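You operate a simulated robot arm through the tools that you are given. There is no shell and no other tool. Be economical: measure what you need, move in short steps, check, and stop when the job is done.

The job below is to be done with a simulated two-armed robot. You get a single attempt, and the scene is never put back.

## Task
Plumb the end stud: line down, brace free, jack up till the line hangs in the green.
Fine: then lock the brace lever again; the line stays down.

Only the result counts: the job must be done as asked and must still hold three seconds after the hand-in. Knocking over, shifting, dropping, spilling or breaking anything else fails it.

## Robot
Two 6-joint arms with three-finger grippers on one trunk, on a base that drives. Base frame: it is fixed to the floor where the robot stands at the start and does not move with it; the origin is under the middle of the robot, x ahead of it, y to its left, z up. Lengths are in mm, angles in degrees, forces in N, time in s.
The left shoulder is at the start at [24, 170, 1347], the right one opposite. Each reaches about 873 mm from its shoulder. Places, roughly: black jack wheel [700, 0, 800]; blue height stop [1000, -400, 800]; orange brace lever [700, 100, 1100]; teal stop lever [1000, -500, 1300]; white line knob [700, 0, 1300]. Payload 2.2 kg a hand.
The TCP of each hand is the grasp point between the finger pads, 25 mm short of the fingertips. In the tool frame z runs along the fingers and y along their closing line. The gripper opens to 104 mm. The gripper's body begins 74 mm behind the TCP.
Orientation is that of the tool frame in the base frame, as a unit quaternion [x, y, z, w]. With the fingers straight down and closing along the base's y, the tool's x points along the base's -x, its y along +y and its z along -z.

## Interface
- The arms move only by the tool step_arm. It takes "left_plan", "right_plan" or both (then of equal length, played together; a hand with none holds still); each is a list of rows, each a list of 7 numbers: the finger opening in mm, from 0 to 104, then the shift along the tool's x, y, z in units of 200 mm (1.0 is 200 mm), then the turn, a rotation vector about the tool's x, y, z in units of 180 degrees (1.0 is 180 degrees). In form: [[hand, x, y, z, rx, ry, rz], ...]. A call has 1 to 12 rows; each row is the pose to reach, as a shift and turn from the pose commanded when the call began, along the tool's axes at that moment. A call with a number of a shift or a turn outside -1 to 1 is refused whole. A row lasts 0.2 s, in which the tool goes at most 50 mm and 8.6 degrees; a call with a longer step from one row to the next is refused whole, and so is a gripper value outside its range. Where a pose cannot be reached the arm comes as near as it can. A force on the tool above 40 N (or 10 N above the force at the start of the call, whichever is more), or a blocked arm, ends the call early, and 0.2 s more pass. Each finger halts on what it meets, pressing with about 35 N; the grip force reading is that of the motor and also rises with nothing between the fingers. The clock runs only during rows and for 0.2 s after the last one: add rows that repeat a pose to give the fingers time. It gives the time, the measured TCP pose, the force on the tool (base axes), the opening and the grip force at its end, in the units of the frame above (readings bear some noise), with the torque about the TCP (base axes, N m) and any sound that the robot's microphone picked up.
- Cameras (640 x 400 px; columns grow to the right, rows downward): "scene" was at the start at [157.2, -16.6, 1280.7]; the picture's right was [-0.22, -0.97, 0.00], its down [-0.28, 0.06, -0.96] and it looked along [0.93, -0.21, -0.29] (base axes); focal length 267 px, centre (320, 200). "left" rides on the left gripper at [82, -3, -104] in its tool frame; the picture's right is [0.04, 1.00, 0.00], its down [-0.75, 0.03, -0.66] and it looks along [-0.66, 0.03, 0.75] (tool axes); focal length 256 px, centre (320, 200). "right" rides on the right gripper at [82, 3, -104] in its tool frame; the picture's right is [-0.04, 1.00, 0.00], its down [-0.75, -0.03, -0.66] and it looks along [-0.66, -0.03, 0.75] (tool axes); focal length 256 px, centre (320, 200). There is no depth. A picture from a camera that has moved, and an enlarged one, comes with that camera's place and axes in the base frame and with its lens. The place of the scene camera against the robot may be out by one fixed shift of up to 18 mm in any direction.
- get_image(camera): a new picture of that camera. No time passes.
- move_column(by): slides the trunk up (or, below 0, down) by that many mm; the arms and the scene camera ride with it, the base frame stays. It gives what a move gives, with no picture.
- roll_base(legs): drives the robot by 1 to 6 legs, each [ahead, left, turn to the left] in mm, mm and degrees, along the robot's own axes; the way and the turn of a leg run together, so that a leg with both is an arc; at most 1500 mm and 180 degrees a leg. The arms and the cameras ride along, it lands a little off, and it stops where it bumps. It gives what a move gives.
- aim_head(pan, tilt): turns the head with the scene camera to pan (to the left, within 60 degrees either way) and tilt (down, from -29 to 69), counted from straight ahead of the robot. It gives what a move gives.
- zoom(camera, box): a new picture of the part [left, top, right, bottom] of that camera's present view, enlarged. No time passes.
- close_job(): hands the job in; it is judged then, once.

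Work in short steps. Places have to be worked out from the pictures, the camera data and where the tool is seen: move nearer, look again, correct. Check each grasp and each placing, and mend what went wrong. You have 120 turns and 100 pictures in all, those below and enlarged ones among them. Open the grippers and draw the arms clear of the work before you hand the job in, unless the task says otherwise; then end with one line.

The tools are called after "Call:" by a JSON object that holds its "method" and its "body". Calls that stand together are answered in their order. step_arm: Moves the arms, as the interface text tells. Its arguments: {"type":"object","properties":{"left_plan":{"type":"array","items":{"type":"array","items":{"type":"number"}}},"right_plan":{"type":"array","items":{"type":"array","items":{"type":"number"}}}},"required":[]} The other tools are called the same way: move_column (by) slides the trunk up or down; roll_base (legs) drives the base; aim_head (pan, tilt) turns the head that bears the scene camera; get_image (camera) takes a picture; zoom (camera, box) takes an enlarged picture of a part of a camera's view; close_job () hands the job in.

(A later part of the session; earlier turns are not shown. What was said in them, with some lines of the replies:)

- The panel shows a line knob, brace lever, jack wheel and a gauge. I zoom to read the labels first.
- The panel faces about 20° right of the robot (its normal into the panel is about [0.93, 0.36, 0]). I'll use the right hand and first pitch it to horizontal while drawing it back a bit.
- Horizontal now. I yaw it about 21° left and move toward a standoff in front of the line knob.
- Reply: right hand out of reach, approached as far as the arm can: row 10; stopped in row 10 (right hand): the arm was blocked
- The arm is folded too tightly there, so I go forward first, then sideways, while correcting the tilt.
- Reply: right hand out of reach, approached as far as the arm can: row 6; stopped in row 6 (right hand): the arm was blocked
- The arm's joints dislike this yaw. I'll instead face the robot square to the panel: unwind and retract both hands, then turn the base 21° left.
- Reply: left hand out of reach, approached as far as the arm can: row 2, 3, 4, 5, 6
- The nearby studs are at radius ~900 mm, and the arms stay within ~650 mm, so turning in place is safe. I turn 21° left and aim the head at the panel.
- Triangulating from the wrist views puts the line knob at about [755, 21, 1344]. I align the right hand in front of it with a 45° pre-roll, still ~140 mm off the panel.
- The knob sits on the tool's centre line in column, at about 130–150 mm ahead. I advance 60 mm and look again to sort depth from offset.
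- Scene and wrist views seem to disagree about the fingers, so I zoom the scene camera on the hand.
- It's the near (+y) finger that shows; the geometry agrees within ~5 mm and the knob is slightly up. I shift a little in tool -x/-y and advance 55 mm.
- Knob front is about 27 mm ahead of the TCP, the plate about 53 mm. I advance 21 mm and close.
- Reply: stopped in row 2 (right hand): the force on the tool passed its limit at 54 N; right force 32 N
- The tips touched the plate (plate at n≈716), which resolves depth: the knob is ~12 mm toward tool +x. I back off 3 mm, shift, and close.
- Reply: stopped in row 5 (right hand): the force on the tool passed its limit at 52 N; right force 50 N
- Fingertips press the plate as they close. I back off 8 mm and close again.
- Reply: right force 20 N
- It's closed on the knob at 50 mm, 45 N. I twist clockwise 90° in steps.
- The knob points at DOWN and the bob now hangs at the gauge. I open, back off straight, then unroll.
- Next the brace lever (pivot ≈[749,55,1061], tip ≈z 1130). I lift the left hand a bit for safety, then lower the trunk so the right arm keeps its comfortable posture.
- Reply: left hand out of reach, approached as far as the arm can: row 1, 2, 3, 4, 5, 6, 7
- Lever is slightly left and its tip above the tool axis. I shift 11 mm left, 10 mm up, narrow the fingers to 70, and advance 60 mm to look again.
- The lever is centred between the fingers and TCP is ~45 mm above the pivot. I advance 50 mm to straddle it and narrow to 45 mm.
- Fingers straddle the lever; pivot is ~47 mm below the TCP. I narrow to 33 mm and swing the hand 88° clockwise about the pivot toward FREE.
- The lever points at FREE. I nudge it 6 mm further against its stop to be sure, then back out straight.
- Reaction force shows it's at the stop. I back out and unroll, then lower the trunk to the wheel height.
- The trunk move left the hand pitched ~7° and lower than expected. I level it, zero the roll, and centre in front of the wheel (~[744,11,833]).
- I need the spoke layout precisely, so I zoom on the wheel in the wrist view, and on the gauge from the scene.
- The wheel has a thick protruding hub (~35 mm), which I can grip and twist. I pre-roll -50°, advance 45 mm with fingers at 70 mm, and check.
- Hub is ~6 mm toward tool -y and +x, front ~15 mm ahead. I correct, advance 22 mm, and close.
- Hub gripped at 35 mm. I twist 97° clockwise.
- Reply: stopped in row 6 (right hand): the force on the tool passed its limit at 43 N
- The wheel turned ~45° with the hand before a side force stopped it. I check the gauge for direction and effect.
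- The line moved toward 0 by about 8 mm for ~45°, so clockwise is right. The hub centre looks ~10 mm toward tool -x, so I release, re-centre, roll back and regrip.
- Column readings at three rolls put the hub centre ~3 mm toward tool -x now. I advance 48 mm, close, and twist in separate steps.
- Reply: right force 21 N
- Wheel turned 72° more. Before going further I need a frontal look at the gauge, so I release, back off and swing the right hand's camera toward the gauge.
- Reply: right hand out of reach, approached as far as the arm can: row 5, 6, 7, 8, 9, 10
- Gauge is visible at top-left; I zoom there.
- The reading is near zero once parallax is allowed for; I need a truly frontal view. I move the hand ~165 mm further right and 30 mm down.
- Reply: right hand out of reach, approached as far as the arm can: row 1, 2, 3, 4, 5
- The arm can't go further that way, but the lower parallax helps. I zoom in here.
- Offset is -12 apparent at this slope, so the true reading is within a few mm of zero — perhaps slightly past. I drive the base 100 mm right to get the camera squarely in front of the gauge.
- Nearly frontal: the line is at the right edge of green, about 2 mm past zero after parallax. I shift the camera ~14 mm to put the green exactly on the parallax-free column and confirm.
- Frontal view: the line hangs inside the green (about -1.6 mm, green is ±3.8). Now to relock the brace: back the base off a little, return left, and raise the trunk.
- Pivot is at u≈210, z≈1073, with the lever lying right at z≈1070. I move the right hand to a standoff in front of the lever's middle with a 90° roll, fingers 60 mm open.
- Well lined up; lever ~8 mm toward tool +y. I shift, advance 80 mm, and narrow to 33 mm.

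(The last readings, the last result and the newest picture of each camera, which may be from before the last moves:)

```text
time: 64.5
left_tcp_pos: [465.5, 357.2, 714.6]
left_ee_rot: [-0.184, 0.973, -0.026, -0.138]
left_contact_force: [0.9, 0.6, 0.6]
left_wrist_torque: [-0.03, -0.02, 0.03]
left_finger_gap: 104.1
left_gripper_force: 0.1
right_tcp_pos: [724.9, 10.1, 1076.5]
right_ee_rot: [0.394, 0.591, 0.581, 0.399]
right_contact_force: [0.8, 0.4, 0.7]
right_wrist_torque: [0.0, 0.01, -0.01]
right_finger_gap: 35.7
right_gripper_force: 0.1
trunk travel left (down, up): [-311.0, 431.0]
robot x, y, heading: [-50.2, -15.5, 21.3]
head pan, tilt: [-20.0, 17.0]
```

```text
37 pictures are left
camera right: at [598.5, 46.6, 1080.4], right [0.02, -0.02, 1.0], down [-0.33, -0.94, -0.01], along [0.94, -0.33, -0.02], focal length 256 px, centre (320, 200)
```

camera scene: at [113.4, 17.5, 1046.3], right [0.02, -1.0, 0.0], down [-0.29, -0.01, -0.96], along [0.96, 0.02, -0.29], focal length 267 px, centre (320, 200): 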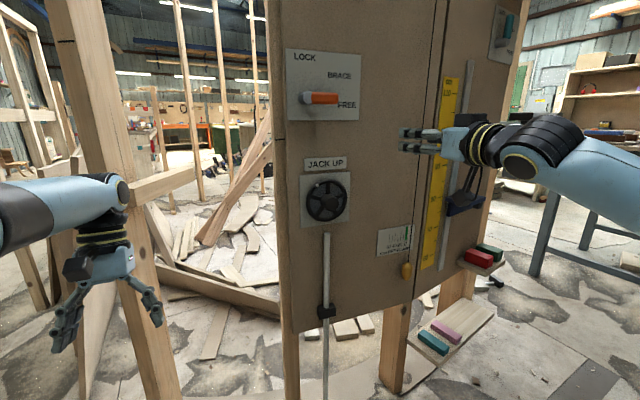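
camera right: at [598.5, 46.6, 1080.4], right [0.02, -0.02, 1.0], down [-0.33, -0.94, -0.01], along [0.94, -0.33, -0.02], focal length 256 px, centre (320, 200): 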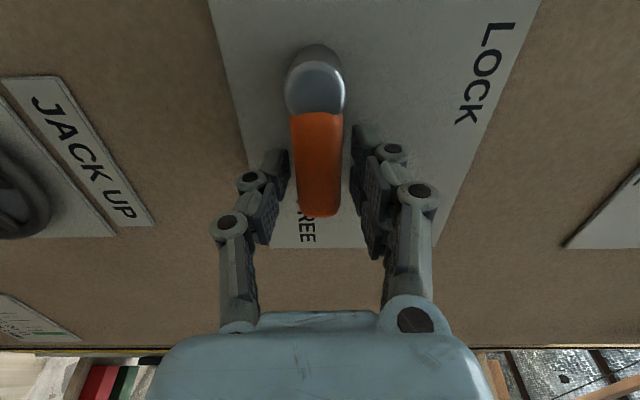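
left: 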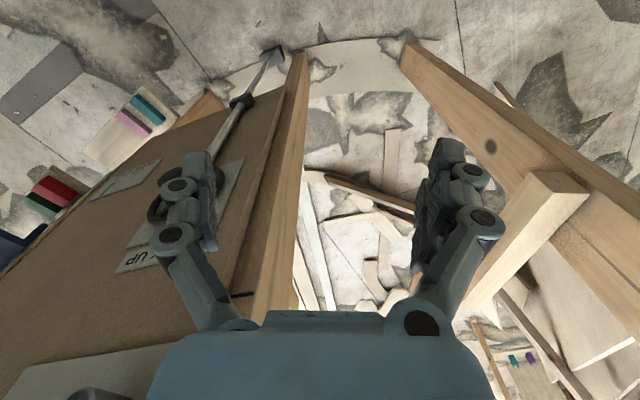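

Straddled cleanly. I swing it back counter-clockwise 88° to LOCK.

Call:
{"method": "step_arm", "body": {"right_plan": [[34, 0.0023, 0.0327, 0, 0, 0, -0.0444], [34, 0.0091, 0.0648, 0, 0, 0, -0.0889], [34, 0.0203, 0.0956, 0, 0, 0, -0.1333], [34, 0.0357, 0.1245, 0, 0, 0, -0.1778], [34, 0.055, 0.1511, 0, 0, 0, -0.2222], [34, 0.0778, 0.1746, 0, 0, 0, -0.2667], [34, 0.1036, 0.1948, 0, 0, 0, -0.3111], [34, 0.132, 0.2112, 0, 0, 0, -0.3556], [34, 0.1624, 0.2235, 0, 0, 0, -0.4], [34, 0.1942, 0.2314, 0, 0, 0, -0.4444], [34, 0.2268, 0.2349, 0, 0, 0, -0.4889], [34, 0.235, 0.2349, 0, 0, 0, -0.5]]}}

Call:
{"method": "get_image", "body": {"camera": "right"}}

```text
time: 67.1
left_tcp_pos: [465.8, 355.0, 713.9]
left_ee_rot: [-0.184, 0.973, -0.026, -0.137]
left_contact_force: [0.1, 0.4, -0.4]
left_wrist_torque: [0.03, -0.01, -0.01]
left_finger_gap: 104.1
left_gripper_force: 0.1
right_tcp_pos: [706.5, 53.2, 1120.2]
right_ee_rot: [-0.141, 0.696, 0.129, 0.693]
right_contact_force: [1.1, -1.3, 0.3]
right_wrist_torque: [-0.03, 0.0, 0.03]
right_finger_gap: 34.7
right_gripper_force: 0.5
trunk travel left (down, up): [-311.0, 431.0]
robot x, y, heading: [-52.1, -18.2, 21.1]
head pan, tilt: [-20.0, 17.0]
```

```text
36 pictures are left
camera right: at [609.8, 16.7, 1042.2], right [-0.37, 0.93, 0.02], down [-0.6, -0.26, 0.76], along [0.71, 0.27, 0.65], focal length 256 px, centre (320, 200)
```

right: 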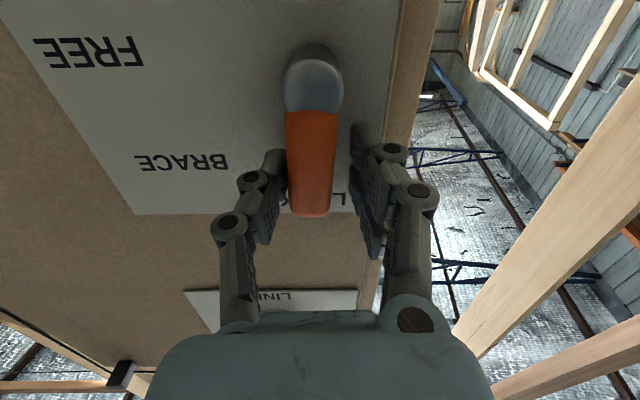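

Lever is about vertical. I nudge it ~8 mm further left against the LOCK stop.

Call:
{"method": "step_arm", "body": {"right_plan": [[34, 0, 0.02, 0, 0, 0, -0.01], [34, 0, 0.04, 0, 0, 0, -0.015], [34, 0, 0.045, 0, 0, 0, -0.02]]}}

Call:
{"method": "get_image", "body": {"camera": "right"}}

```text
time: 67.9
left_tcp_pos: [467.0, 356.1, 714.6]
left_ee_rot: [-0.183, 0.973, -0.026, -0.138]
left_contact_force: [0.0, 0.4, 0.1]
left_wrist_torque: [0.0, -0.03, 0.02]
left_finger_gap: 104.0
left_gripper_force: 0.1
right_tcp_pos: [704.0, 60.3, 1120.5]
right_ee_rot: [-0.161, 0.692, 0.107, 0.696]
right_contact_force: [1.6, -8.2, -1.9]
right_wrist_torque: [0.1, 0.1, -0.19]
right_finger_gap: 39.6
right_gripper_force: 4.6
trunk travel left (down, up): [-311.0, 431.0]
robot x, y, heading: [-50.2, -18.5, 21.2]
head pan, tilt: [-20.0, 17.0]
```

```text
35 pictures are left
camera right: at [609.3, 18.0, 1041.6], right [-0.37, 0.93, -0.04], down [-0.61, -0.21, 0.76], along [0.7, 0.3, 0.65], focal length 256 px, centre (320, 200)
```

right: 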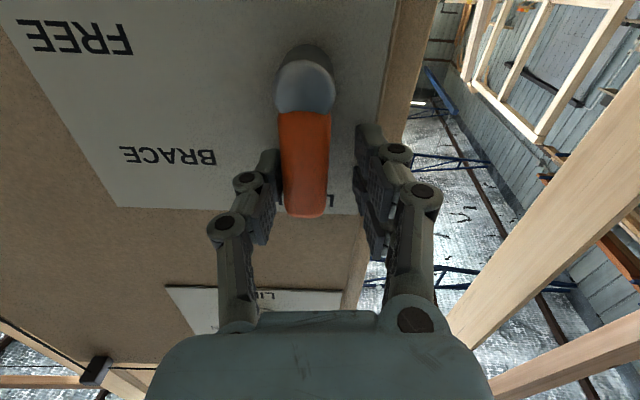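

At the stop (8 N reaction). I release the pressure, open, and back the hand out.

Call:
{"method": "step_arm", "body": {"right_plan": [[50, 0, -0.03, 0, 0, 0, 0], [70, 0, -0.03, 0, 0, 0, 0], [70, 0, -0.03, -0.1, 0, 0, 0], [70, 0, -0.03, -0.3, 0, 0, 0], [80, 0, -0.03, -0.45, 0, 0, 0], [104, 0, -0.15, -0.5, 0, 0, 0], [104, 0, -0.35, -0.5, 0, 0, 0], [104, 0, -0.55, -0.5, 0, 0, 0], [104, 0, -0.75, -0.5, 0, 0, 0], [104, 0, -0.95, -0.5, 0, 0, 0]]}}

Call:
{"method": "get_image", "body": {"camera": "scene"}}

Call:
{"method": "get_image", "body": {"camera": "right"}}

```text
time: 70.1
left_tcp_pos: [465.6, 356.7, 714.9]
left_ee_rot: [-0.185, 0.973, -0.026, -0.138]
left_contact_force: [-0.1, -0.4, -0.3]
left_wrist_torque: [0.02, 0.01, -0.03]
left_finger_gap: 103.9
left_gripper_force: 0.1
right_tcp_pos: [680.5, -151.4, 1138.4]
right_ee_rot: [-0.161, 0.691, 0.108, 0.696]
right_contact_force: [-0.2, 0.6, 0.4]
right_wrist_torque: [0.02, -0.03, 0.03]
right_finger_gap: 104.3
right_gripper_force: 0.0
trunk travel left (down, up): [-311.0, 431.0]
robot x, y, heading: [-47.8, -18.6, 21.6]
head pan, tilt: [-20.0, 17.0]
```

```text
34 pictures are left
camera scene: at [113.2, 16.9, 1046.5], right [0.02, -1.0, 0.0], down [-0.29, -0.01, -0.96], along [0.96, 0.02, -0.29], focal length 267 px, centre (320, 200)
```

scene: 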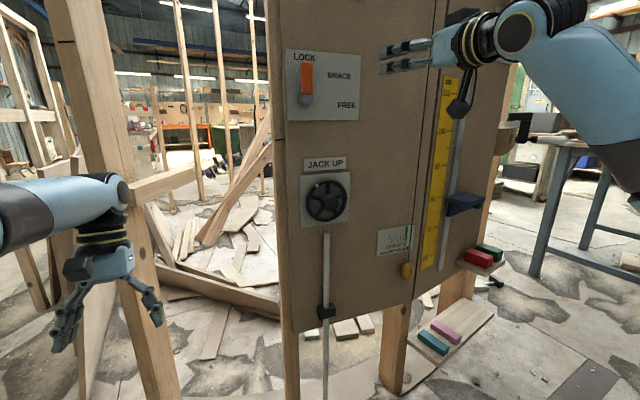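

```text
33 pictures are left
camera right: at [585.4, -193.1, 1058.9], right [-0.37, 0.93, -0.03], down [-0.61, -0.22, 0.76], along [0.7, 0.3, 0.65], focal length 256 px, centre (320, 200)
```

right: 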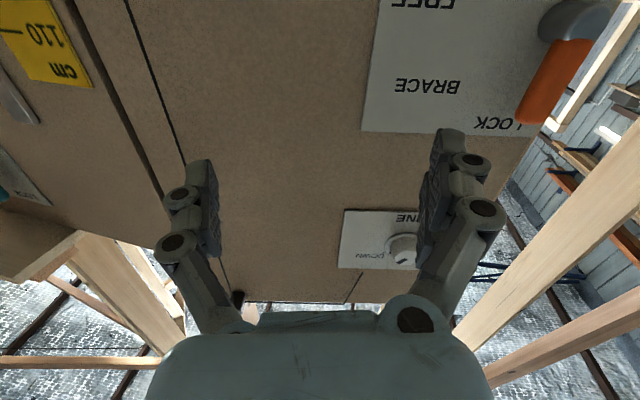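

Lever shows LOCK. I check that the line's reading hasn't shifted.

Call:
{"method": "zoom", "body": {"camera": "scene", "box": [365, 215, 425, 285]}}

Call:
{"method": "zoom", "body": {"camera": "scene", "box": [270, 30, 390, 130]}}

```text
5.71 times, centred on (395, 250) of scene
camera zoom: at [113.2, 16.9, 1046.5], right [0.02, -1.0, 0.0], down [-0.29, -0.01, -0.96], along [0.96, 0.02, -0.29], focal length 1528 px, centre (-109, -86)
```

zoom: 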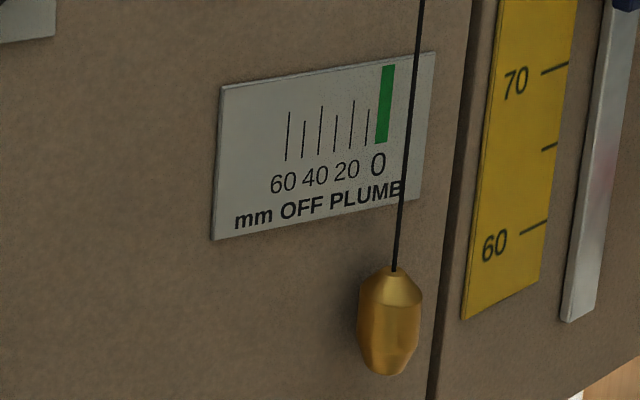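

```text
4.00 times, centred on (330, 80) of scene
camera zoom: at [113.2, 16.9, 1046.5], right [0.02, -1.0, 0.0], down [-0.29, -0.01, -0.96], along [0.96, 0.02, -0.29], focal length 1070 px, centre (280, 680)
```

zoom: 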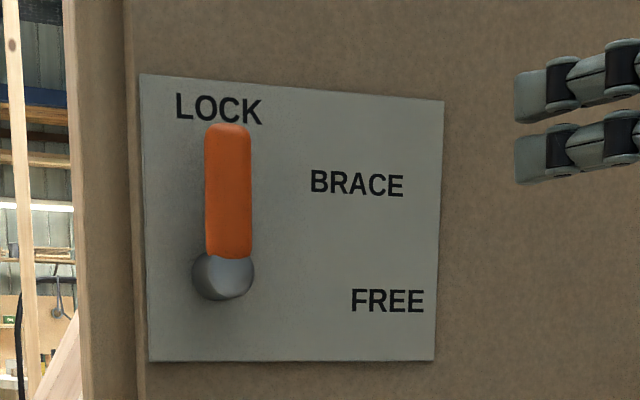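

Apparent reading is about as expected, but I want a frontal recheck after locking. I lower the trunk, lower the hand, then drive right until the camera faces the gauge.

Call:
{"method": "move_column", "body": {"by": -240}}

Call:
{"method": "step_arm", "body": {"right_plan": [[104, 0.15, 0, 0, 0, 0, 0.02], [104, 0.3, 0, 0, 0, 0, 0.02], [104, 0.45, 0, 0, 0, 0, 0.02], [104, 0.6, 0, 0, 0, 0, 0.02], [104, 0.72, 0, 0, 0, 0, 0.02]]}}

Call:
{"method": "roll_base", "body": {"legs": [[0, -118, 0]]}}

Call:
{"method": "get_image", "body": {"camera": "right"}}

```text
time: 72.6
left_tcp_pos: [449.2, 350.6, 427.5]
left_ee_rot: [-0.182, 0.966, -0.034, -0.182]
left_contact_force: [-0.1, 0.2, -0.5]
left_wrist_torque: [0.01, -0.01, 0.02]
left_finger_gap: 104.1
left_gripper_force: 0.0
right_tcp_pos: [680.6, -151.6, 896.1]
right_ee_rot: [-0.161, 0.691, 0.107, 0.697]
right_contact_force: [0.1, -0.1, 0.7]
right_wrist_torque: [0.0, 0.01, 0.0]
right_finger_gap: 103.9
right_gripper_force: 0.0
trunk travel left (down, up): [-71.0, 671.0]
robot x, y, heading: [-48.8, -18.7, 21.5]
head pan, tilt: [-20.0, 17.0]
```

```text
time: 73.8
left_tcp_pos: [451.1, 351.3, 425.2]
left_ee_rot: [-0.182, 0.966, -0.034, -0.182]
left_contact_force: [0.5, 0.5, 0.3]
left_wrist_torque: [0.02, 0.01, -0.03]
left_finger_gap: 104.0
left_gripper_force: 0.0
right_tcp_pos: [683.8, -162.4, 754.3]
right_ee_rot: [-0.138, 0.696, 0.128, 0.693]
right_contact_force: [-0.3, 0.2, -0.6]
right_wrist_torque: [-0.03, 0.0, -0.02]
right_finger_gap: 104.1
right_gripper_force: 0.1
trunk travel left (down, up): [-71.0, 671.0]
robot x, y, heading: [-50.6, -21.3, 21.5]
head pan, tilt: [-20.0, 17.0]
```

```text
time: 75.0
left_tcp_pos: [493.1, 241.2, 426.7]
left_ee_rot: [-0.181, 0.966, -0.034, -0.182]
left_contact_force: [0.2, -0.1, -0.8]
left_wrist_torque: [0.03, -0.01, 0.02]
left_finger_gap: 103.8
left_gripper_force: 0.1
right_tcp_pos: [725.3, -272.2, 754.5]
right_ee_rot: [-0.14, 0.696, 0.129, 0.692]
right_contact_force: [0.5, 0.1, 0.0]
right_wrist_torque: [0.02, 0.0, 0.01]
right_finger_gap: 104.1
right_gripper_force: 0.1
trunk travel left (down, up): [-71.0, 671.0]
robot x, y, heading: [-7.3, -125.4, 21.3]
head pan, tilt: [-20.0, 17.0]
```

```text
30 pictures are left
camera right: at [629.0, -308.8, 674.5], right [-0.37, 0.93, 0.03], down [-0.6, -0.26, 0.76], along [0.71, 0.27, 0.65], focal length 256 px, centre (320, 200)
```

right: 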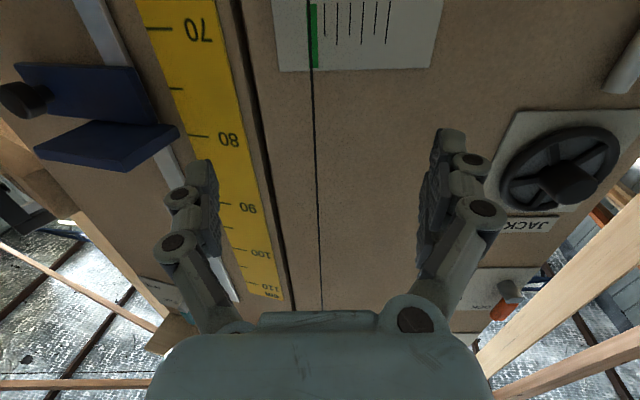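

Call:
{"method": "zoom", "body": {"camera": "right", "box": [260, 0, 380, 75]}}

```text
5.33 times, centred on (320, 38) of right
camera zoom: at [629.0, -308.8, 674.5], right [-0.37, 0.93, 0.03], down [-0.6, -0.26, 0.76], along [0.71, 0.27, 0.65], focal length 1365 px, centre (320, 1067)
```

zoom: 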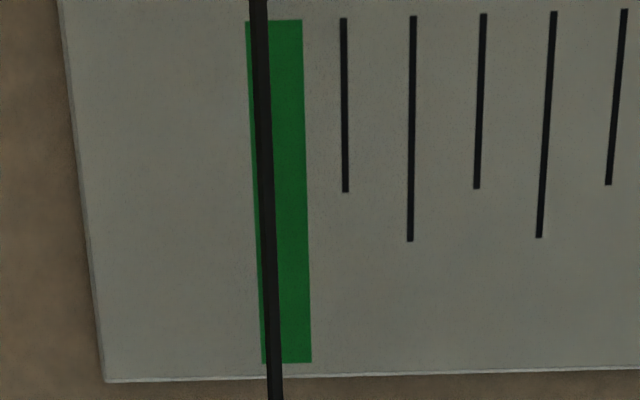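

The line is unchanged, well inside the green with the brace locked. I back the robot clear of the work.

Call:
{"method": "roll_base", "body": {"legs": [[-90, 0, 0]]}}

Call:
{"method": "get_image", "body": {"camera": "scene"}}

```text
time: 76.1
left_tcp_pos: [408.5, 208.9, 426.1]
left_ee_rot: [-0.182, 0.966, -0.035, -0.182]
left_contact_force: [-0.3, 0.5, 0.9]
left_wrist_torque: [-0.02, 0.01, 0.02]
left_finger_gap: 103.9
left_gripper_force: 0.0
right_tcp_pos: [641.7, -304.7, 753.8]
right_ee_rot: [-0.14, 0.696, 0.129, 0.692]
right_contact_force: [-0.6, 0.4, -0.2]
right_wrist_torque: [0.02, 0.0, 0.01]
right_finger_gap: 104.3
right_gripper_force: 0.1
trunk travel left (down, up): [-71.0, 671.0]
robot x, y, heading: [-87.5, -159.6, 21.0]
head pan, tilt: [-20.0, 17.0]
```

```text
28 pictures are left
camera scene: at [87.7, -117.8, 799.6], right [0.02, -1.0, 0.0], down [-0.29, -0.01, -0.96], along [0.96, 0.02, -0.29], focal length 267 px, centre (320, 200)
```

scene: 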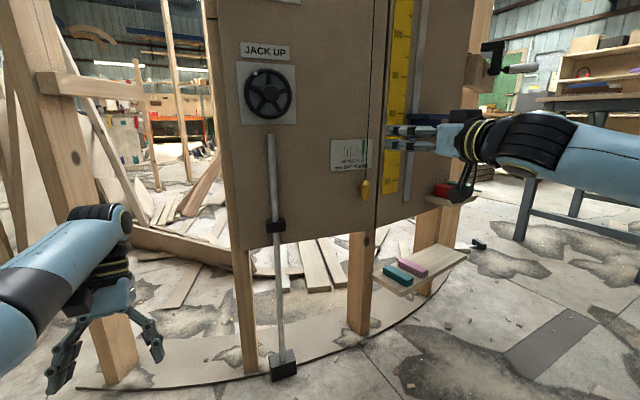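

Everything is in place: line down, line in the green, brace locked, hands open and clear. I hand the job in.

Call:
{"method": "close_job", "body": {}}

```text
The job is handed in.
```

The end stud is plumb: the line is down and hangs in the green, about 1.6 mm past zero (green is roughly ±3.8). The brace lever is locked again, and a head-on check after locking showed the reading unchanged.
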